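You operate a simulated robot arm through the tools that you are given. There is no shell and no other tool. Be economical: measure what you need, move in short steps, check, and stop when the job is done.

Carry out the task below with a simulated robot arm. There is one attempt and no reset: what you move stays moved.

TASK
Put the silver spacer that says "1" from the top of the grey table on the white code card and the silver spacer that says "3" on the sticker sheet there.

It is judged by the outcome, as a careful person would: the job done as asked, and still so three seconds after it is handed in. It fails if anything else is knocked over, pushed out of place, dropped, spilled or broken.

THE ROBOT
A 7-joint arm with a two-finger parallel gripper, fixed in place. Base frame: the origin is at the foot of the arm, x ahead of it, y to its left, z up; the work surface is at about z = -1. Lengths are in mm, angles in rad, forces in N, time in s.
With the tool pointing down near the work surface it reaches from about 240 to 620 mm from the base axis. Its first joint turns from -1.152 to 1.152 rad. Payload 2.6 kg.
Tool frame: the origin (TCP) lies between the finger pads and is the grasp point; the fingertips stand 30 mm ahead of it; z points along the fingers, y is the line along which they close. The gripper opens to 94 mm. The fingers are 28 mm wide and 10 mm thick; the gripper's body (50 by 96 mm) begins 55 mm behind the TCP.
Orientation is that of the tool frame in the base frame, as a unit quaternion [x, y, z, w]. With the fingers straight down and closing along the base's y, the tool's x points along the base's -x, its y along +y and its z along -z.

THE INTERFACE
- The arm moves only by the tool arm_command. Its argument "series" is a list of rows, each a list of 5 numbers: the opening, from 0 (shut) to 1 (fully open), then the shift along the tool's x, y, z in m, then the turn about the tool's z in rad. In form: [[grip, x, y, z, spin], ...]. A call has 1 to 8 rows; each row is the pose to reach, as a shift and turn from the pose commanded when the call began, along the tool's axes at that moment. A row lasts 0.2 s, in which the tool goes at most 50 mm and 0.15 rad; a call with a longer step from one row to the next is refused whole, and so is a gripper value outside its range. A pose out of reach is approached as far as the arm can. The call stops where the force on the tool passes 40 N (or 10 N more than at its start, if that is more) or the arm is blocked; 0.2 s more then pass. The fingers move at their own pace (about 72 mm/s each) and stop on an object; they squeeze with about 22 N. The grip force told is the motor's: it shows also when the fingers shut on nothing. Time passes only in rows, and 0.2 s behind the last, so rows that repeat a pose let the fingers close. It gives the time, the measured TCP pose, the force on the tool (base axes), the opening and the grip force at its end, in the units of the frame above (readings bear some noise), and new pictures: "views" is both (left out), scene, wrist or none.
- Cameras (640 x 400 px; columns grow to the right, rows downward): "scene" is fixed at [37, 436.9, 557]; the picture's right is [-0.74, -0.67, 0.00], its down [-0.44, 0.49, -0.75] and it looks along [0.50, -0.56, -0.66] (base axes); focal length 340 px, centre (320, 200). "wrist" rides on the gripper at [-37, 0, -58] in the tool frame; the picture's right is [0.00, -1.00, 0.00], its down [0.97, 0.00, -0.24] and it looks along [0.24, 0.00, 0.97] (tool axes); focal length 218 px, centre (320, 200).
- pixel_to_xyz(camera, pixels): for up to 12 pixels [column, row] of the newest picture of that camera ("zoom" is the newest enlarged one), the place [x, y, z] in the base frame of the surface seen there, good to about 2 mm. No time passes.
- close_up(camera, box): a new picture of the part [left, top, right, bottom] of that camera's present view, enlarged. No time passes.
- hand_in(): hands the job in; it is judged then, once.

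Work in short steps. Measure before you move; look again where a grasp or a placing could have gone wrong, and mend it. You have 60 turns and 120 pictures in all, the two below and enlarged ones among them. Open the gripper and draw the arm clear of the work before you hand the job in, unless the task says otherwise; then end with one line.

The tools are called as a command line: name --pt "numbers of a row" for each row, then --argument value for the rest, lists and objects as JSON in quotes. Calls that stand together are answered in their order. arm_command: Moves the arm, as the interface text tells. Its arguments: {"type":"object","properties":{"series":{"type":"array","items":{"type":"array","items":{"type":"number"}}},"views":{"type":"string","enum":["both","scene","wrist","none"]}},"required":["series"]} The other tools are called the same way: pixel_to_xyz (camera, pixels) gives the place of the surface under pixels of a picture; close_up (camera, box) takes an enlarged picture of a part of a camera's view; hand_in () hands the job in.

At the start:

```text
time: 0.0
tool_pos: [404.4, -15.9, 218.1]
orientation: [0.001, 1.0, 0.0, 0.0]
ft_force: [-0.8, -0.2, 1.3]
grip_width: 93.9
grip_force: 0.1
```

scene: 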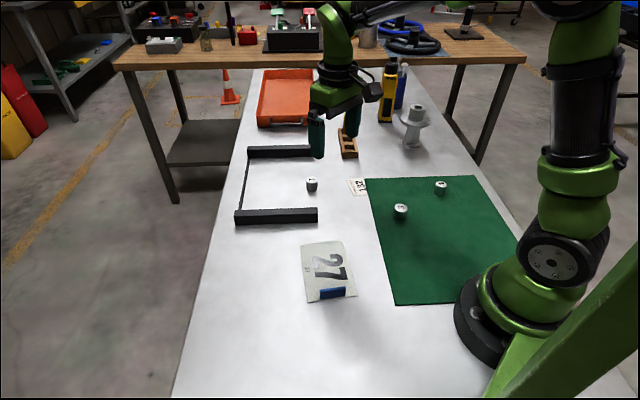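
wrist: 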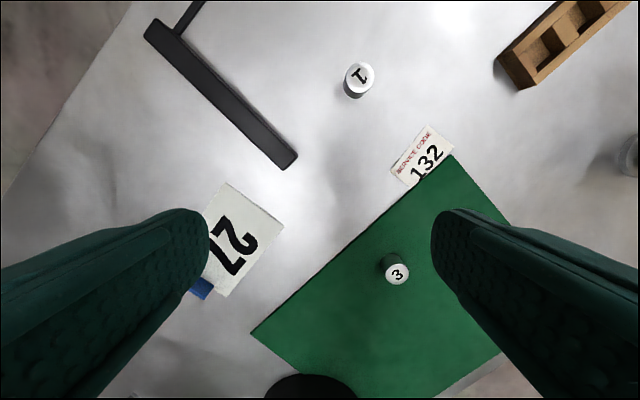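

I see three spacers (scene pixels 312,184; 400,211; 441,187), a small card at (357,186), and a "27" sheet at (328,270). I'll enlarge these to read them.

close_up --camera "scene" --box '[290, 160, 470, 272]'

close_up --camera "scene" --box '[270, 220, 400, 310]'

close_up --camera "wrist" --box '[180, 50, 480, 300]'

pixel_to_xyz --camera "wrist" --pixels '[[361, 75], [398, 273], [428, 127], [453, 148], [412, 187], [391, 168], [228, 184], [284, 226], [222, 298], [421, 157], [243, 240]]'

pixel_to_xyz --camera "scene" --pixels '[[312, 181], [401, 208], [441, 184], [301, 245], [348, 241], [357, 296], [306, 302], [350, 181], [364, 179], [370, 192], [354, 194], [332, 294]]'

```text
3.56 times, centred on (380, 216) of scene
```

zoom: 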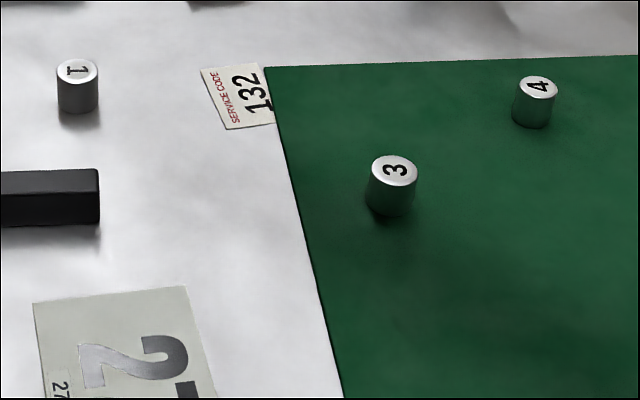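

```text
4.44 times, centred on (335, 265) of scene
```

zoom: 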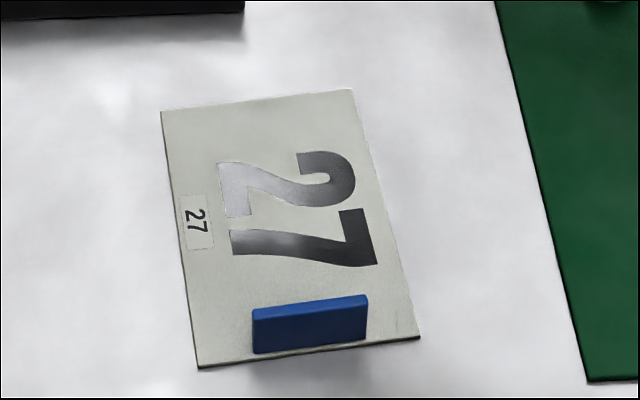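

```text
1.60 times, centred on (330, 175) of wrist
```

zoom: 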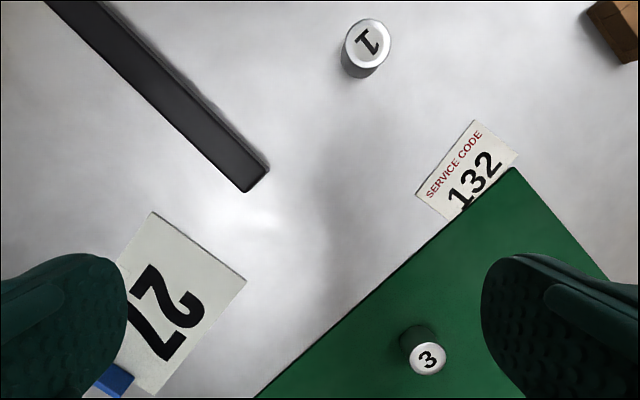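

```text
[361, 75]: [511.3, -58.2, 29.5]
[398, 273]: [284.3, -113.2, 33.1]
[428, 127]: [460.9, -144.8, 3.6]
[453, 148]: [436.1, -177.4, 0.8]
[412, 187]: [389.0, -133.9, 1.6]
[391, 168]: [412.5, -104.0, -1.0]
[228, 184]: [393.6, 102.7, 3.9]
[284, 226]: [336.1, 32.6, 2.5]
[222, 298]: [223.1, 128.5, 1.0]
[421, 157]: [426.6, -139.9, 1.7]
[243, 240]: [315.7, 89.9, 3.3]
```

```text
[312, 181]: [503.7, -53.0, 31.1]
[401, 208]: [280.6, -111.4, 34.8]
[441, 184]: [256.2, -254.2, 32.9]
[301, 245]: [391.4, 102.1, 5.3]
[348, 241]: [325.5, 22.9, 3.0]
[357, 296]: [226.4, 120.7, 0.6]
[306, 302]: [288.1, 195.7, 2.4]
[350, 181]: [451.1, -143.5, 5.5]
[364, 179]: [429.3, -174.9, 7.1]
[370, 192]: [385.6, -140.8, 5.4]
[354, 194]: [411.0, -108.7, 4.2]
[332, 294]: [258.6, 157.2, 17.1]
```

"1" is on bare table near (507,-55), "3" is on the green mat near (282,-112), and a "4" is not wanted. The white code card is "SERVICE CODE 132", centred about (424,-140). The sticker sheet is the "27" sheet, with a blue block at its lower edge. I'll move above "1" and measure it.

arm_command --pt "0.6 -0.035 -0.013 0.02 0" --pt "0.6 -0.07 -0.026 0.04 0" --pt "0.6 -0.103 -0.039 0.07 0" --pt "0.6 -0.103 -0.039 0.098 0" --pt "0.6 -0.103 -0.039 0.098 0"

```text
time: 1.2
tool_pos: [507.1, -57.4, 120.8]
orientation: [0.0, 1.0, 0.001, -0.001]
ft_force: [0.0, 0.7, -0.3]
grip_width: 56.6
grip_force: 0.0
```

scene: 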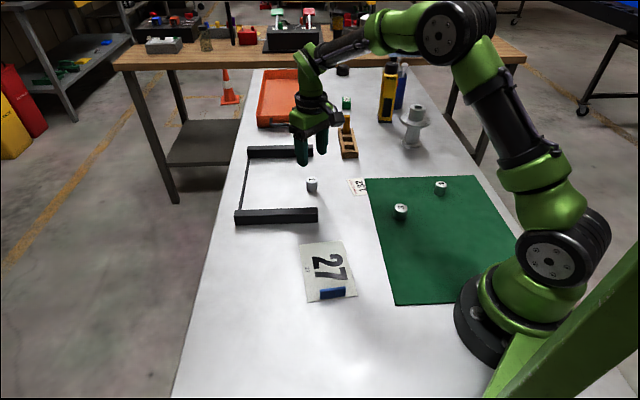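
wrist: 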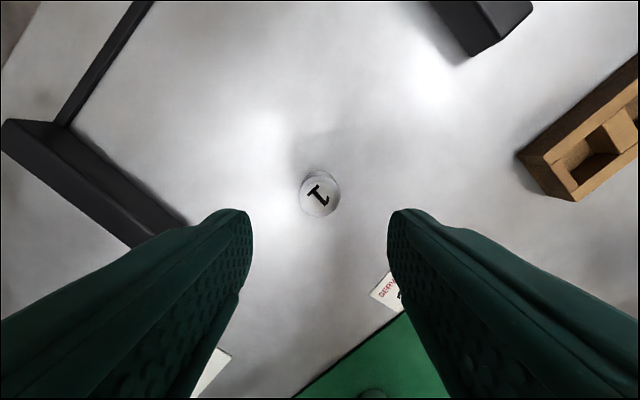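

The spacer's top is at wrist (320,195). I'll measure its edges and centre.

pixel_to_xyz --camera "wrist" --pixels '[[320, 195], [304, 195], [336, 195], [320, 179], [320, 211], [520, 155], [185, 222], [540, 15]]'

close_up --camera "wrist" --box '[280, 160, 360, 230]'

```text
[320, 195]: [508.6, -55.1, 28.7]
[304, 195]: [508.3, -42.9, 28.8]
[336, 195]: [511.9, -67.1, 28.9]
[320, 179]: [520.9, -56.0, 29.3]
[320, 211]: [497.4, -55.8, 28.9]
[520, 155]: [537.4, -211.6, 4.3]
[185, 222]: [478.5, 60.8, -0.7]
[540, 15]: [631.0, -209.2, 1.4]
```

```text
5.71 times, centred on (320, 195) of wrist
```

zoom: 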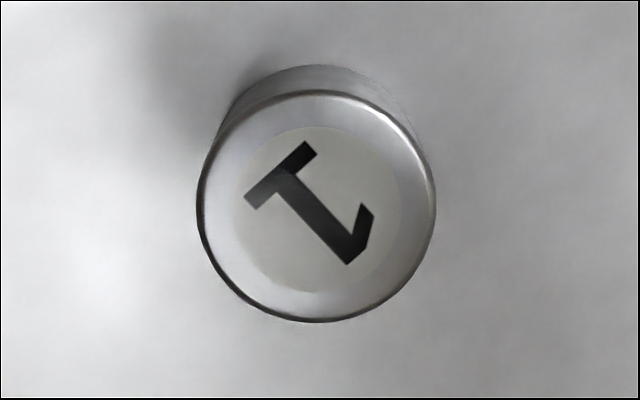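

Spacer "1" is centred at (508.5,-55), about 25 mm across, with its top at z≈29. I'll go down to TCP z≈31 with the fingers partly open.

arm_command --pt "0.6 -0.0015 0.0025 0.025 0" --pt "0.6 -0.0015 0.0025 0.05 0" --pt "0.6 -0.0015 0.0025 0.07 0" --pt "0.6 -0.0015 0.0025 0.08 0" --pt "0.6 -0.0015 0.0025 0.087 0" --pt "0.6 -0.0015 0.0025 0.087 0"

```text
time: 2.6
tool_pos: [507.1, -52.7, 33.2]
orientation: [0.0, 1.0, 0.0, -0.001]
ft_force: [1.0, -0.1, -0.2]
grip_width: 56.6
grip_force: 0.1
```

scene: 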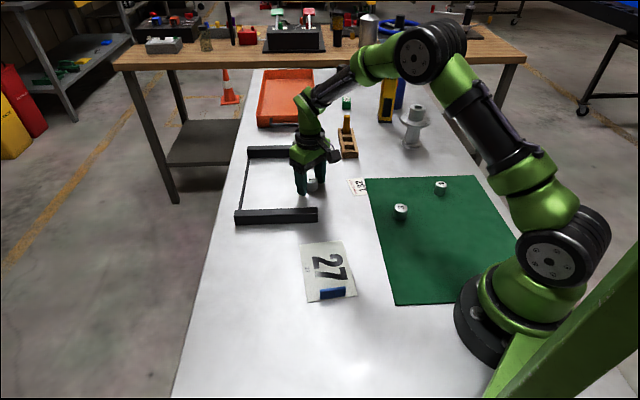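
wrist: 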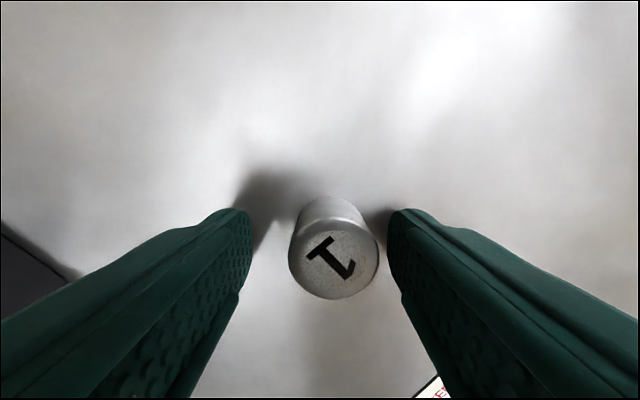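

The spacer shows at column 334, about 4 mm toward -y, and along x it is centred. I'll shift, close and let it grip, then lift.

arm_command --pt "0.6 -0.001 -0.004 0.001 0" --pt "0.6 -0.001 -0.004 0.001 0" --pt "0.2 -0.001 -0.004 0.001 0" --pt "0.0 -0.001 -0.004 0.001 0" --pt "0.0 -0.001 -0.004 0.001 0" --views "wrist"

```text
time: 3.8
tool_pos: [509.8, -56.3, 32.3]
orientation: [0.0, 1.0, 0.0, 0.0]
ft_force: [0.5, -0.5, 0.0]
grip_width: 29.2
grip_force: 21.6
```

wrist: 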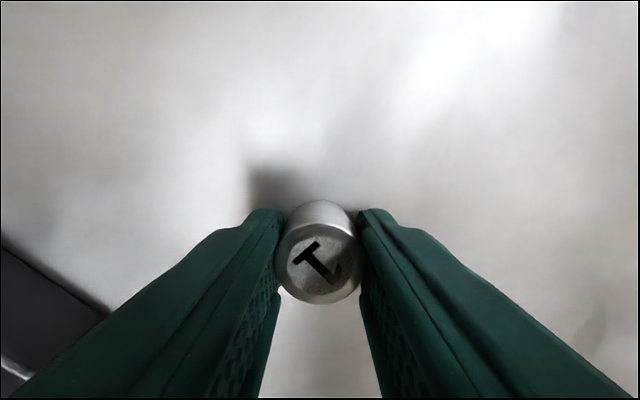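

Gripped at 29 mm. I'll lift it 70 mm and move toward the card at about (424,-140).

arm_command --pt "0 0 0 -0.03 0" --pt "0 0 0 -0.07 0" --pt "0 0.028 -0.028 -0.07 0" --pt "0 0.056 -0.056 -0.07 0" --pt "0 0.085 -0.084 -0.07 0" --pt "0 0.085 -0.084 -0.07 0"

```text
time: 5.2
tool_pos: [422.9, -137.7, 102.7]
orientation: [0.0, 1.0, 0.0, 0.0]
ft_force: [1.2, 0.8, -1.1]
grip_width: 28.9
grip_force: 22.1
```

scene: 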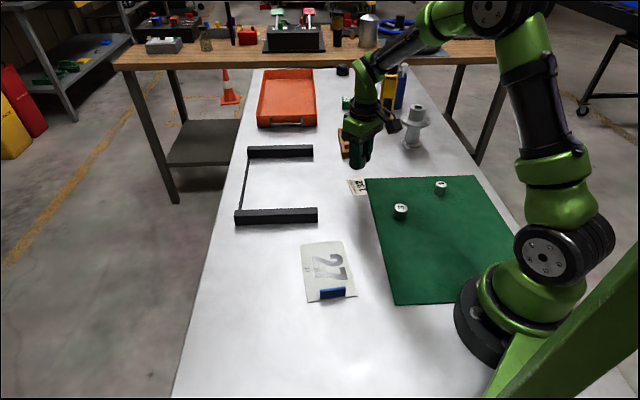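
wrist: 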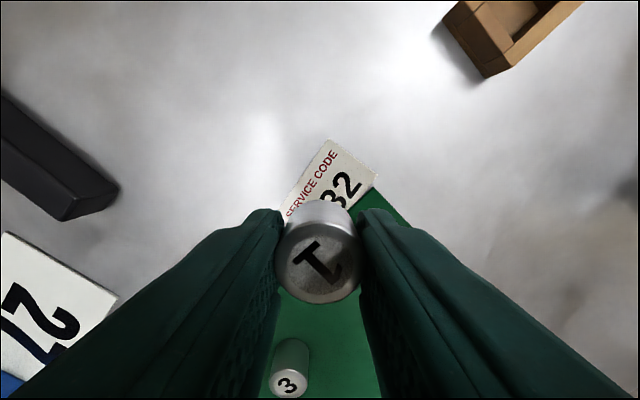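

Spacer held. I'll re-measure the card's visible corners: wrist (329,140) and (379,174), plus a scene close-up.

pixel_to_xyz --camera "wrist" --pixels '[[329, 141], [378, 173], [368, 187], [372, 190], [283, 212], [288, 205], [354, 157], [340, 175]]'

close_up --camera "scene" --box '[335, 165, 385, 200]'

close_up --camera "wrist" --box '[270, 130, 400, 220]'

```text
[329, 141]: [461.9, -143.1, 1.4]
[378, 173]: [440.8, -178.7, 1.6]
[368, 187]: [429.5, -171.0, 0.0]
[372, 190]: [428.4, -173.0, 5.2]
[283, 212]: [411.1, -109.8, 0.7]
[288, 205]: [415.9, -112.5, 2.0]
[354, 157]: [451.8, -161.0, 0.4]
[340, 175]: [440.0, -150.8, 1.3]
```

```text
11.43 times, centred on (360, 182) of scene
```

zoom: 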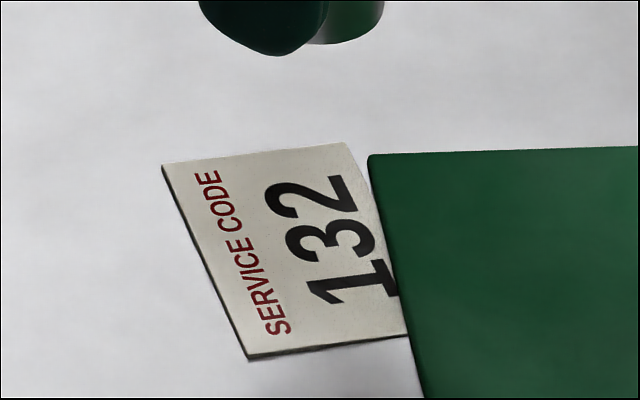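

```text
4.44 times, centred on (335, 175) of wrist
```

zoom: 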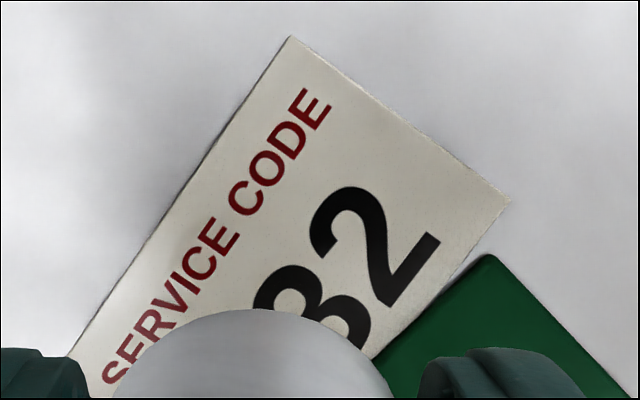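

The visible card has corners of about A(462,-143.5), B(439,-178.5), C(389,-134), D(411,-105), and the mat overlaps it slightly at the lower end. I'll aim for (430,-144), the middle of the wider part, and descend part way before checking.

arm_command --pt "0 -0.006 -0.004 0.01 0" --pt "0 -0.006 -0.004 0.03 0" --pt "0 -0.006 -0.004 0.05 0" --pt "0 -0.006 -0.004 0.055 0" --pt "0 -0.006 -0.004 0.055 0" --views "wrist"

close_up --camera "scene" --box '[320, 150, 400, 200]'

```text
time: 6.4
tool_pos: [430.8, -143.7, 47.5]
orientation: [0.001, 1.0, 0.0, 0.001]
ft_force: [0.7, 0.4, -1.8]
grip_width: 28.9
grip_force: 21.9
```

wrist: 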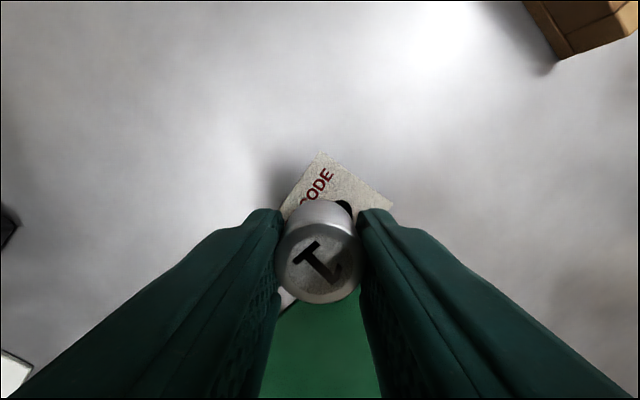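

```text
8.00 times, centred on (360, 175) of scene
```

zoom: 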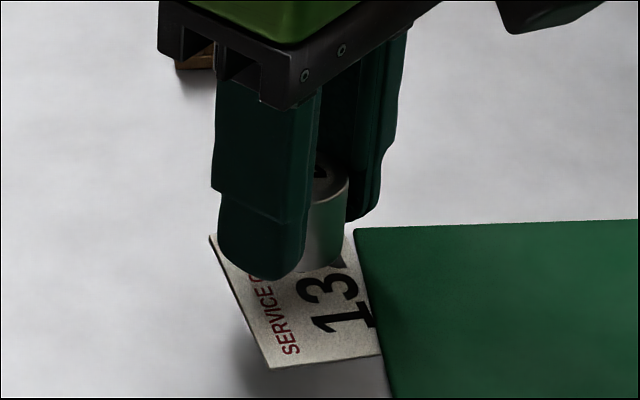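

The spacer is above the card's middle. I'll lower it gently to TCP z≈33.5.

arm_command --pt "0 0 0 0.006 0" --pt "0 0 0 0.01 0" --pt "0 0 0 0.012 0" --pt "0 0 0 0.0135 0" --pt "0 0 0 0.0135 0" --views "wrist"

close_up --camera "scene" --box '[320, 150, 400, 200]'

```text
time: 7.6
tool_pos: [430.1, -143.2, 34.3]
orientation: [0.0, 1.0, 0.0, 0.0]
ft_force: [-1.4, 0.7, 1.1]
grip_width: 29.0
grip_force: 21.7
```

wrist: 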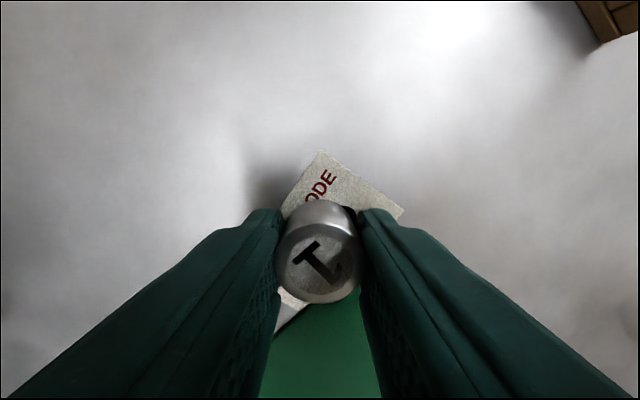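

```text
8.00 times, centred on (360, 175) of scene
```

zoom: 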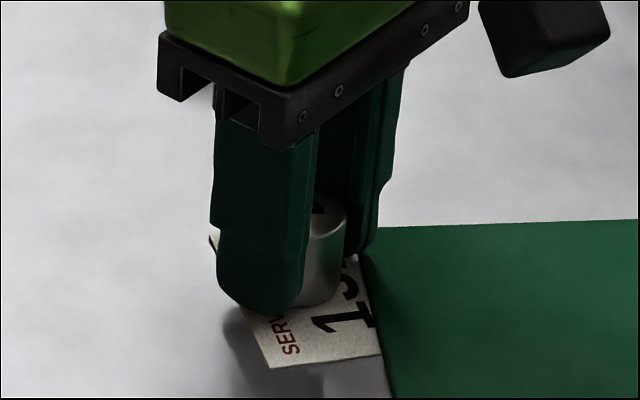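

Contact is near. Before releasing, I'll check where the spacer sits relative to the card's corners and the mat edge.

pixel_to_xyz --camera "wrist" --pixels '[[320, 153], [401, 211], [280, 330], [304, 306], [283, 207], [284, 290]]'

close_up --camera "wrist" --box '[250, 140, 420, 350]'

```text
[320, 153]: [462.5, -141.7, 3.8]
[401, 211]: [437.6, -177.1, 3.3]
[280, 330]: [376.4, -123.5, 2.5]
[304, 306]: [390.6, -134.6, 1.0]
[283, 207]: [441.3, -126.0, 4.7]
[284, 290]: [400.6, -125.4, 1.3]
```

```text
1.90 times, centred on (335, 245) of wrist
```

zoom: 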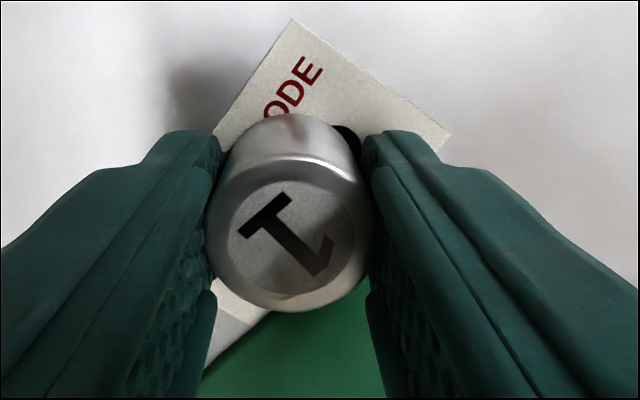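

The spacer is on the card with about 3 mm to the mat and 5 mm to the other edge. I'll lift 2 mm, shift 1 mm away from the mat, lower and release.

arm_command --pt "0 0 0 -0.002 0" --pt "0 -0.0006 0.0008 -0.002 0" --pt "0 -0.0006 0.0008 0 0" --pt "0 -0.0006 0.0008 0.0008 0" --pt "0 -0.0006 0.0008 0.0008 0" --pt "0.45 -0.0006 0.0008 0.0008 0" --pt "0.45 -0.0006 0.0008 0.0008 0"

```text
time: 9.2
tool_pos: [431.3, -140.8, 33.7]
orientation: [0.0, 1.0, 0.002, 0.001]
ft_force: [-7.4, 15.5, 21.1]
grip_width: 33.1
grip_force: 0.1
```

scene: 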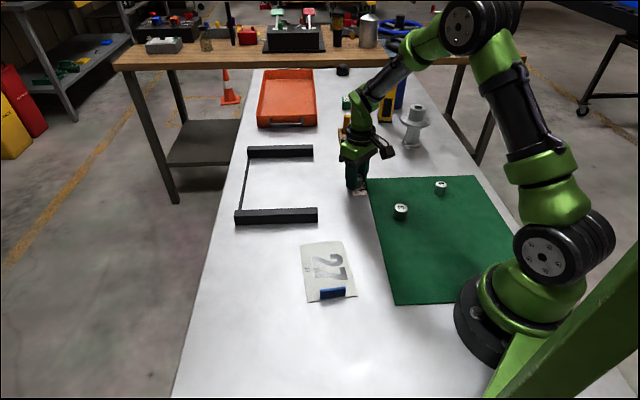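
wrist: 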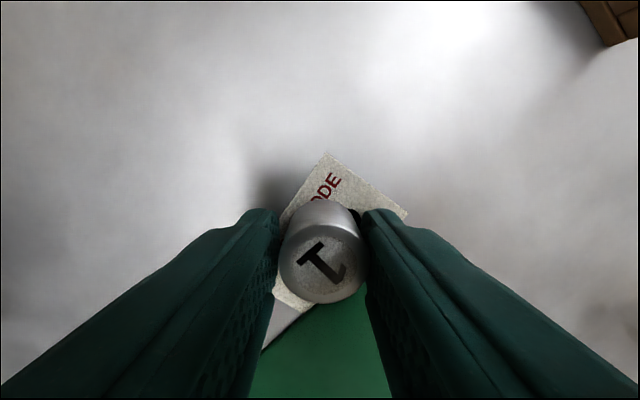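

Force shows 21 N up and 15 N lateral, so a fingertip is probably touching the mat. The fingers are already free of the spacer (33 mm), so I'll raise straight up without opening further.

arm_command --pt "0.36 0 0 -0.003 0" --pt "0.36 0 0 -0.008 0" --pt "0.36 0 0 -0.008 0"

close_up --camera "scene" --box '[320, 150, 400, 200]'

```text
time: 10.0
tool_pos: [431.0, -144.6, 40.9]
orientation: [-0.001, 1.0, 0.0, 0.0]
ft_force: [0.0, 0.0, 0.1]
grip_width: 33.5
grip_force: 0.0
```

scene: 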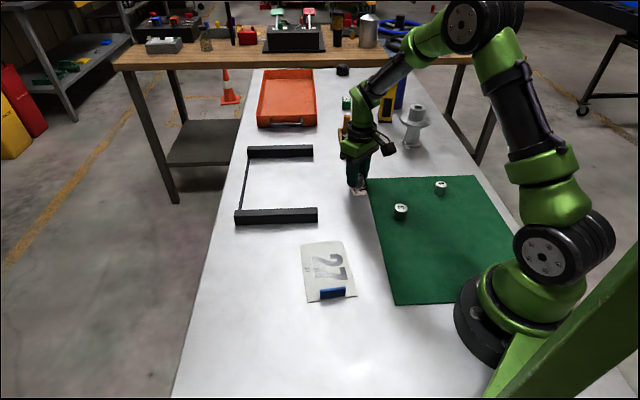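
wrist: 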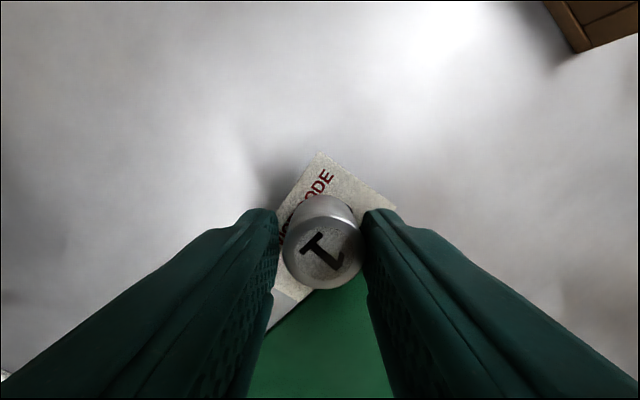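

```text
8.00 times, centred on (360, 175) of scene
```

zoom: 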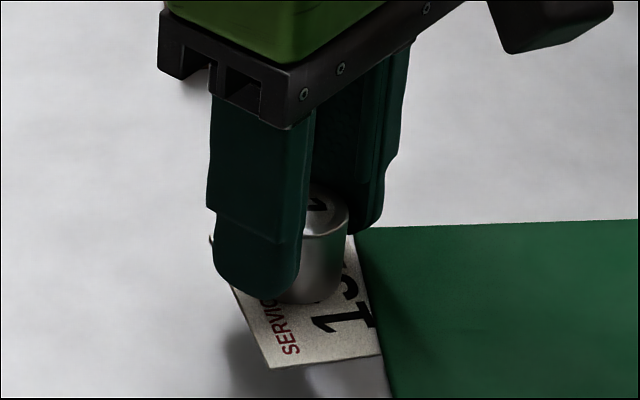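

Forces are gone and the spacer stands on the card. I'll raise clear and look.

arm_command --pt "0.45 0 0 -0.01 0" --pt "0.5 0 0 -0.03 0" --pt "0.6 0 0 -0.06 0" --pt "0.6 0.03 0.01 -0.08 0" --pt "0.6 0.07 0.015 -0.08 0" --pt "0.6 0.11 0.02 -0.08 0" --pt "0.6 0.145 0.028 -0.08 0" --pt "0.6 0.145 0.028 -0.08 0"

close_up --camera "scene" --box '[320, 160, 420, 222]'

```text
time: 11.8
tool_pos: [283.8, -113.3, 122.7]
orientation: [0.0, 1.0, 0.0, 0.0]
ft_force: [0.0, -0.2, -0.6]
grip_width: 56.2
grip_force: 0.0
```

scene: 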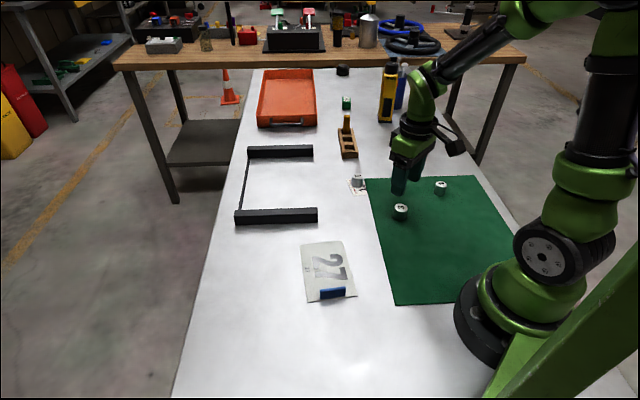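
wrist: 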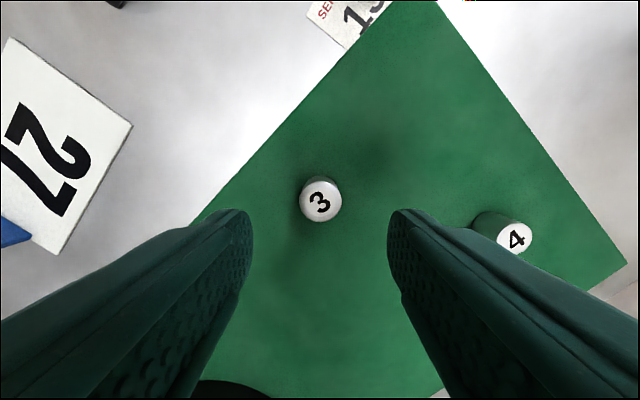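

```text
6.40 times, centred on (370, 191) of scene
```

zoom: 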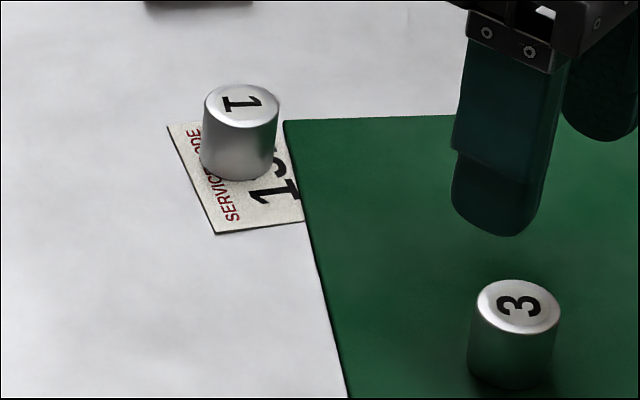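

"1" stands on the code card and the mat is unmoved. Spacer "3" has its top at wrist (321,202), so I'll measure it along with the sheet corners.

pixel_to_xyz --camera "wrist" --pixels '[[321, 202], [303, 202], [339, 202], [321, 220], [321, 186], [12, 40], [130, 125], [57, 252], [490, 215], [320, 280], [20, 225]]'

```text
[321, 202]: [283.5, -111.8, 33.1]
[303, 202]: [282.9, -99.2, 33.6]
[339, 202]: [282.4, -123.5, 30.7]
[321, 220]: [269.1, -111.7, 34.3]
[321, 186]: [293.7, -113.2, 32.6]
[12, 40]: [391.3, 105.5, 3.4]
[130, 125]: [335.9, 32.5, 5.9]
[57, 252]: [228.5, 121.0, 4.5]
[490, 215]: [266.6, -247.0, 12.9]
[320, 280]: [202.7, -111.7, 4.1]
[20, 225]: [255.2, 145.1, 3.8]
```

Spacer "3" is centred under the tool to within about 1 mm, with its top at z≈33 and the mat about 3 mm thick. I'll descend 85 mm to TCP z≈37.

arm_command --pt "0.6 0.001 0 0.03 0" --pt "0.6 0.001 0 0.055 0" --pt "0.6 0.001 0 0.07 0" --pt "0.6 0.001 0 0.08 0" --pt "0.6 0.001 0 0.085 0" --pt "0.6 0.001 0 0.085 0" --views "wrist"

```text
time: 13.2
tool_pos: [282.7, -114.7, 36.0]
orientation: [0.001, 1.0, 0.0, 0.001]
ft_force: [0.0, 0.4, 0.0]
grip_width: 56.5
grip_force: 0.0
```

wrist: 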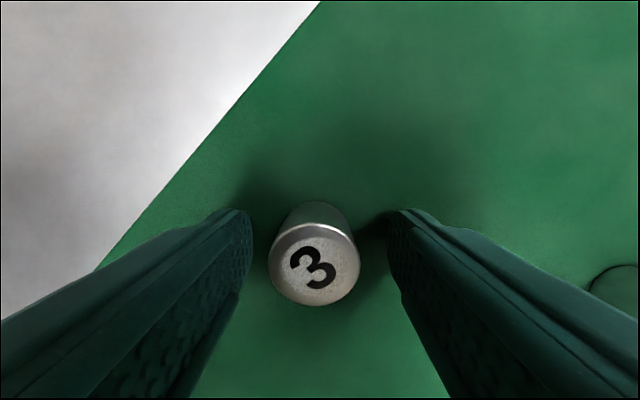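

It is centred to about 2 mm (column 314), so I'll shift +y 2 mm, close and lift.

arm_command --pt "0.6 -0.0005 0.002 0 0" --pt "0.3 -0.0005 0.002 0 0" --pt "0.0 -0.0005 0.002 0 0" --pt "0.0 -0.0005 0.002 0 0" --pt "0.0 -0.0005 0.002 0 0" --pt "0 -0.0005 0.002 -0.03 0" --pt "0 -0.0005 0.002 -0.07 0" --pt "0 -0.0005 0.002 -0.07 0"

```text
time: 15.0
tool_pos: [286.3, -113.0, 105.6]
orientation: [-0.001, 1.0, 0.0, 0.001]
ft_force: [-0.1, 0.5, -0.7]
grip_width: 28.8
grip_force: 21.5
```

scene: 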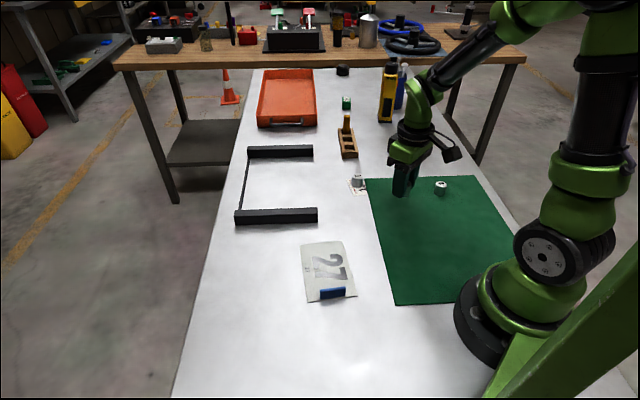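
wrist: 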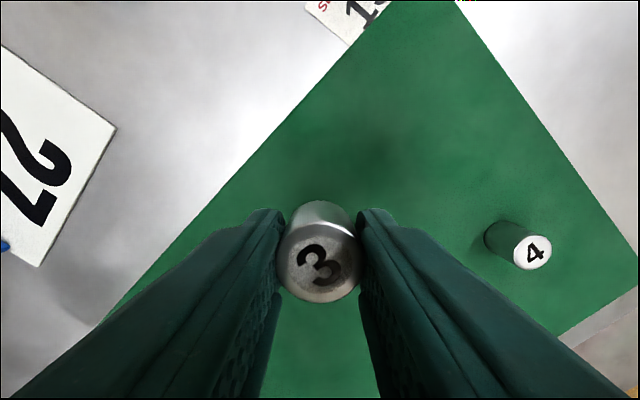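

Held at 28.8 mm. I'll carry it over the upper-middle of the "27" sheet at about (328,97), well away from the blue block.

arm_command --pt "0 -0.007 0.035 0 0" --pt "0 -0.014 0.07 0 0" --pt "0 -0.021 0.105 0 0" --pt "0 -0.029 0.14 0 0" --pt "0 -0.036 0.175 0 0" --pt "0 -0.043 0.21 0 0" --pt "0 -0.043 0.21 0 0"

```text
time: 16.6
tool_pos: [329.4, 100.2, 108.5]
orientation: [0.0, 1.0, -0.001, 0.0]
ft_force: [0.4, -0.1, -0.5]
grip_width: 28.4
grip_force: 22.1
```

scene: 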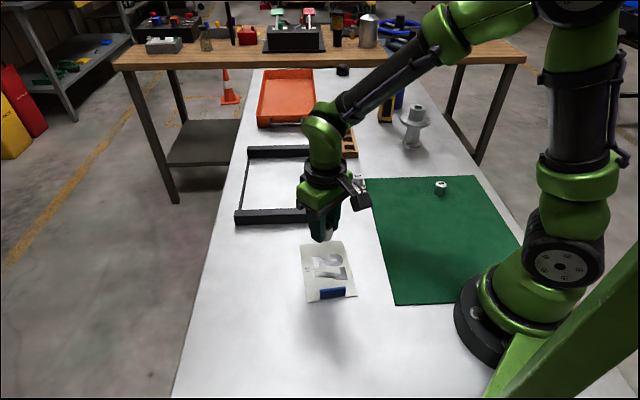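
wrist: 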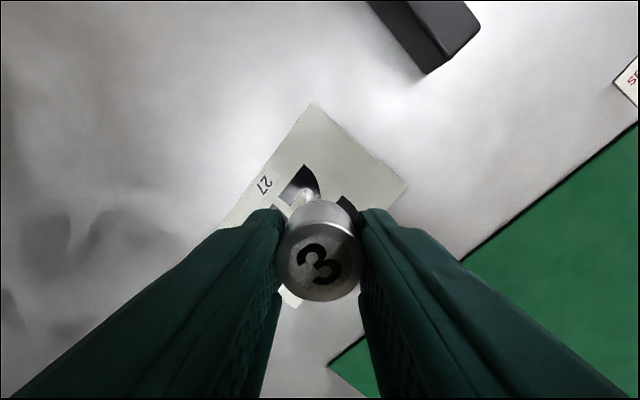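

It is over the sheet. I'll lower 66 mm, then check before touching down.

arm_command --pt "0 0 0 0.02 0" --pt "0 0 0 0.045 0" --pt "0 0 0 0.06 0" --pt "0 0 0 0.066 0" --pt "0 0 0 0.066 0" --views "wrist"

close_up --camera "scene" --box '[270, 210, 390, 310]'

```text
time: 17.8
tool_pos: [328.4, 97.2, 39.1]
orientation: [0.0, 1.0, 0.0, -0.001]
ft_force: [-0.4, -0.1, 0.1]
grip_width: 28.7
grip_force: 22.1
```

wrist: 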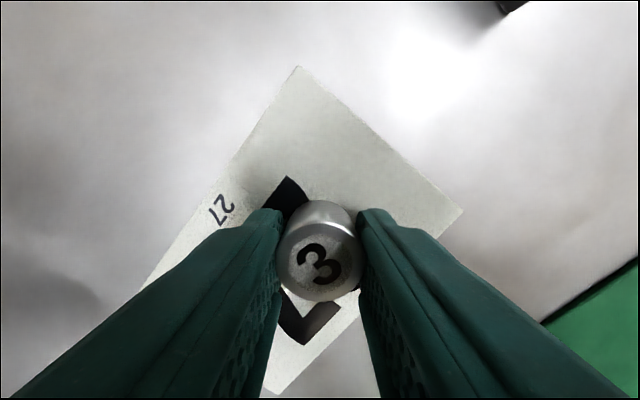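

```text
4.00 times, centred on (330, 260) of scene
```

zoom: 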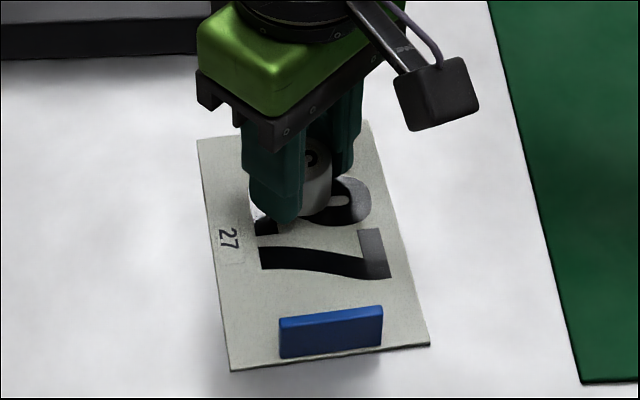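

It is well placed on the sheet. I'll lower it in 1 mm steps and watch the force.

arm_command --pt "0 0 0 0.001 0" --pt "0 0 0 0.002 0" --pt "0 0 0 0.003 0" --pt "0 0 0 0.0035 0" --pt "0 0 0 0.0035 0" --views "none"

close_up --camera "scene" --box '[320, 225, 370, 275]'

```text
time: 19.0
tool_pos: [327.9, 96.5, 36.7]
orientation: [0.001, 1.0, 0.0, -0.001]
ft_force: [-0.5, 0.1, 2.9]
grip_width: 28.6
grip_force: 21.6
```

```text
8.00 times, centred on (345, 250) of scene
```

zoom: 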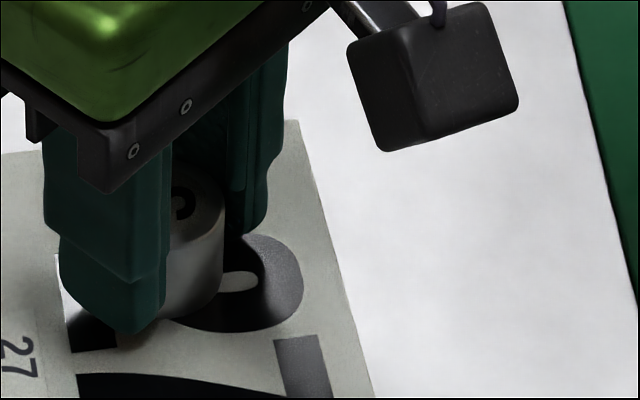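

The 2.9 N reading suggests first contact. I'll lower 0.5 mm more.

arm_command --pt "0 0 0 0.0005 0" --pt "0 0 0 0.0005 0" --views "none"

```text
time: 19.6
tool_pos: [328.5, 95.9, 37.1]
orientation: [0.0, 1.0, 0.0, 0.001]
ft_force: [-1.3, 1.6, 6.4]
grip_width: 28.4
grip_force: 21.8
```

In contact at 6 N. I'll open, then raise straight up.

arm_command --pt "0.4 0 0 0 0" --pt "0.42 0 0 -0.001 0" --pt "0.42 0 0 -0.003 0" --pt "0.45 0 0 -0.01 0" --pt "0.5 0 0 -0.03 0" --pt "0.6 0 0 -0.06 0" --pt "0.6 0 0 -0.1 0" --pt "0.6 0 0 -0.14 0"

close_up --camera "scene" --box '[270, 160, 450, 310]'

```text
time: 21.4
tool_pos: [323.1, 99.9, 177.5]
orientation: [0.0, 1.0, 0.0, -0.001]
ft_force: [0.4, -0.3, -0.1]
grip_width: 56.5
grip_force: 0.1
```

scene: 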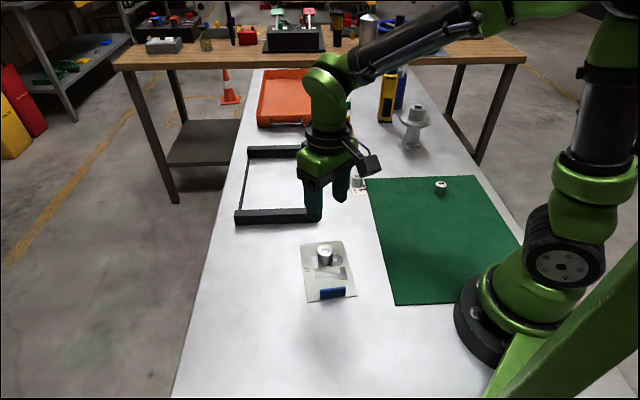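
wrist: 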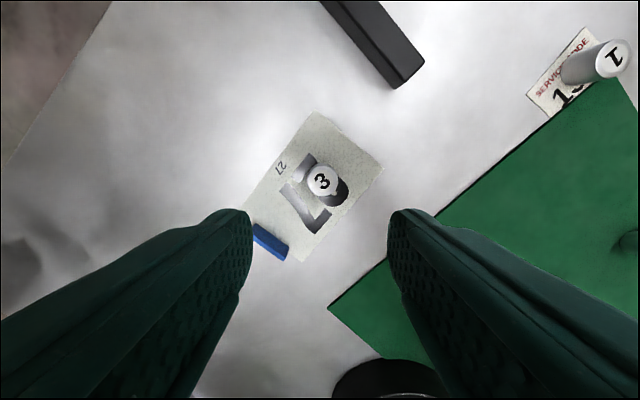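

```text
2.67 times, centred on (360, 235) of scene
```

zoom: 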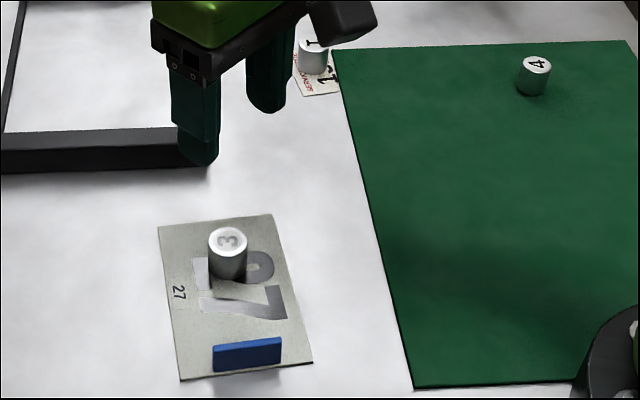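

Both spacers are standing in place, and the blue block and mat are undisturbed. I'll draw the arm up with the gripper fully open.

arm_command --pt "0.8 0 0 -0.03 0" --pt "1.0 0 -0.03 -0.06 0" --pt "1.0 0 -0.06 -0.08 0" --pt "1.0 0 -0.06 -0.08 0" --views "scene"

close_up --camera "wrist" --box '[200, 0, 640, 275]'

```text
time: 22.4
tool_pos: [324.3, 34.2, 259.6]
orientation: [0.0, 1.0, 0.0, 0.001]
ft_force: [-0.5, -0.8, -0.7]
grip_width: 94.1
grip_force: 0.1
```

scene: 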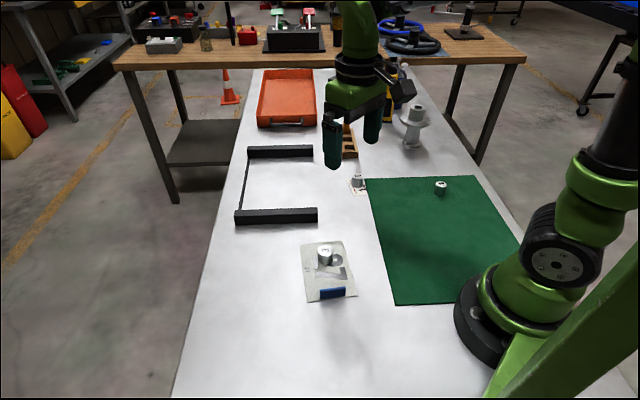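

```text
1.45 times, centred on (420, 138) of wrist
```

zoom: 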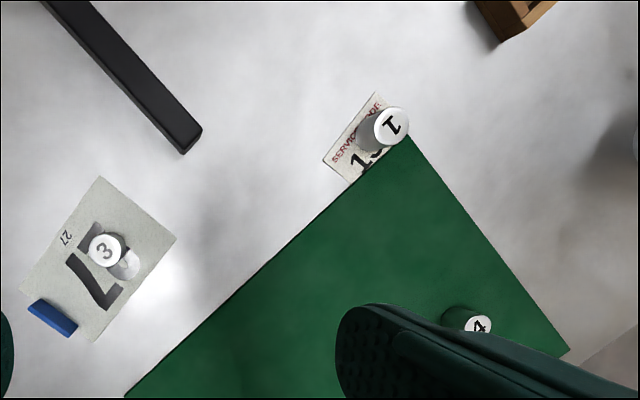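

Spacer "1" is on the code card, spacer "3" is on the sticker sheet, and the arm is clear with the gripper open. Handing in.

hand_in

```text
The job is handed in.
```

The silver spacer "1" now stands on the white "SERVICE CODE 132" card and the silver spacer "3" stands on the "27" sticker sheet; nothing else looked moved in the last pictures, though a fingertip probably pressed briefly on the green mat while I released "1".
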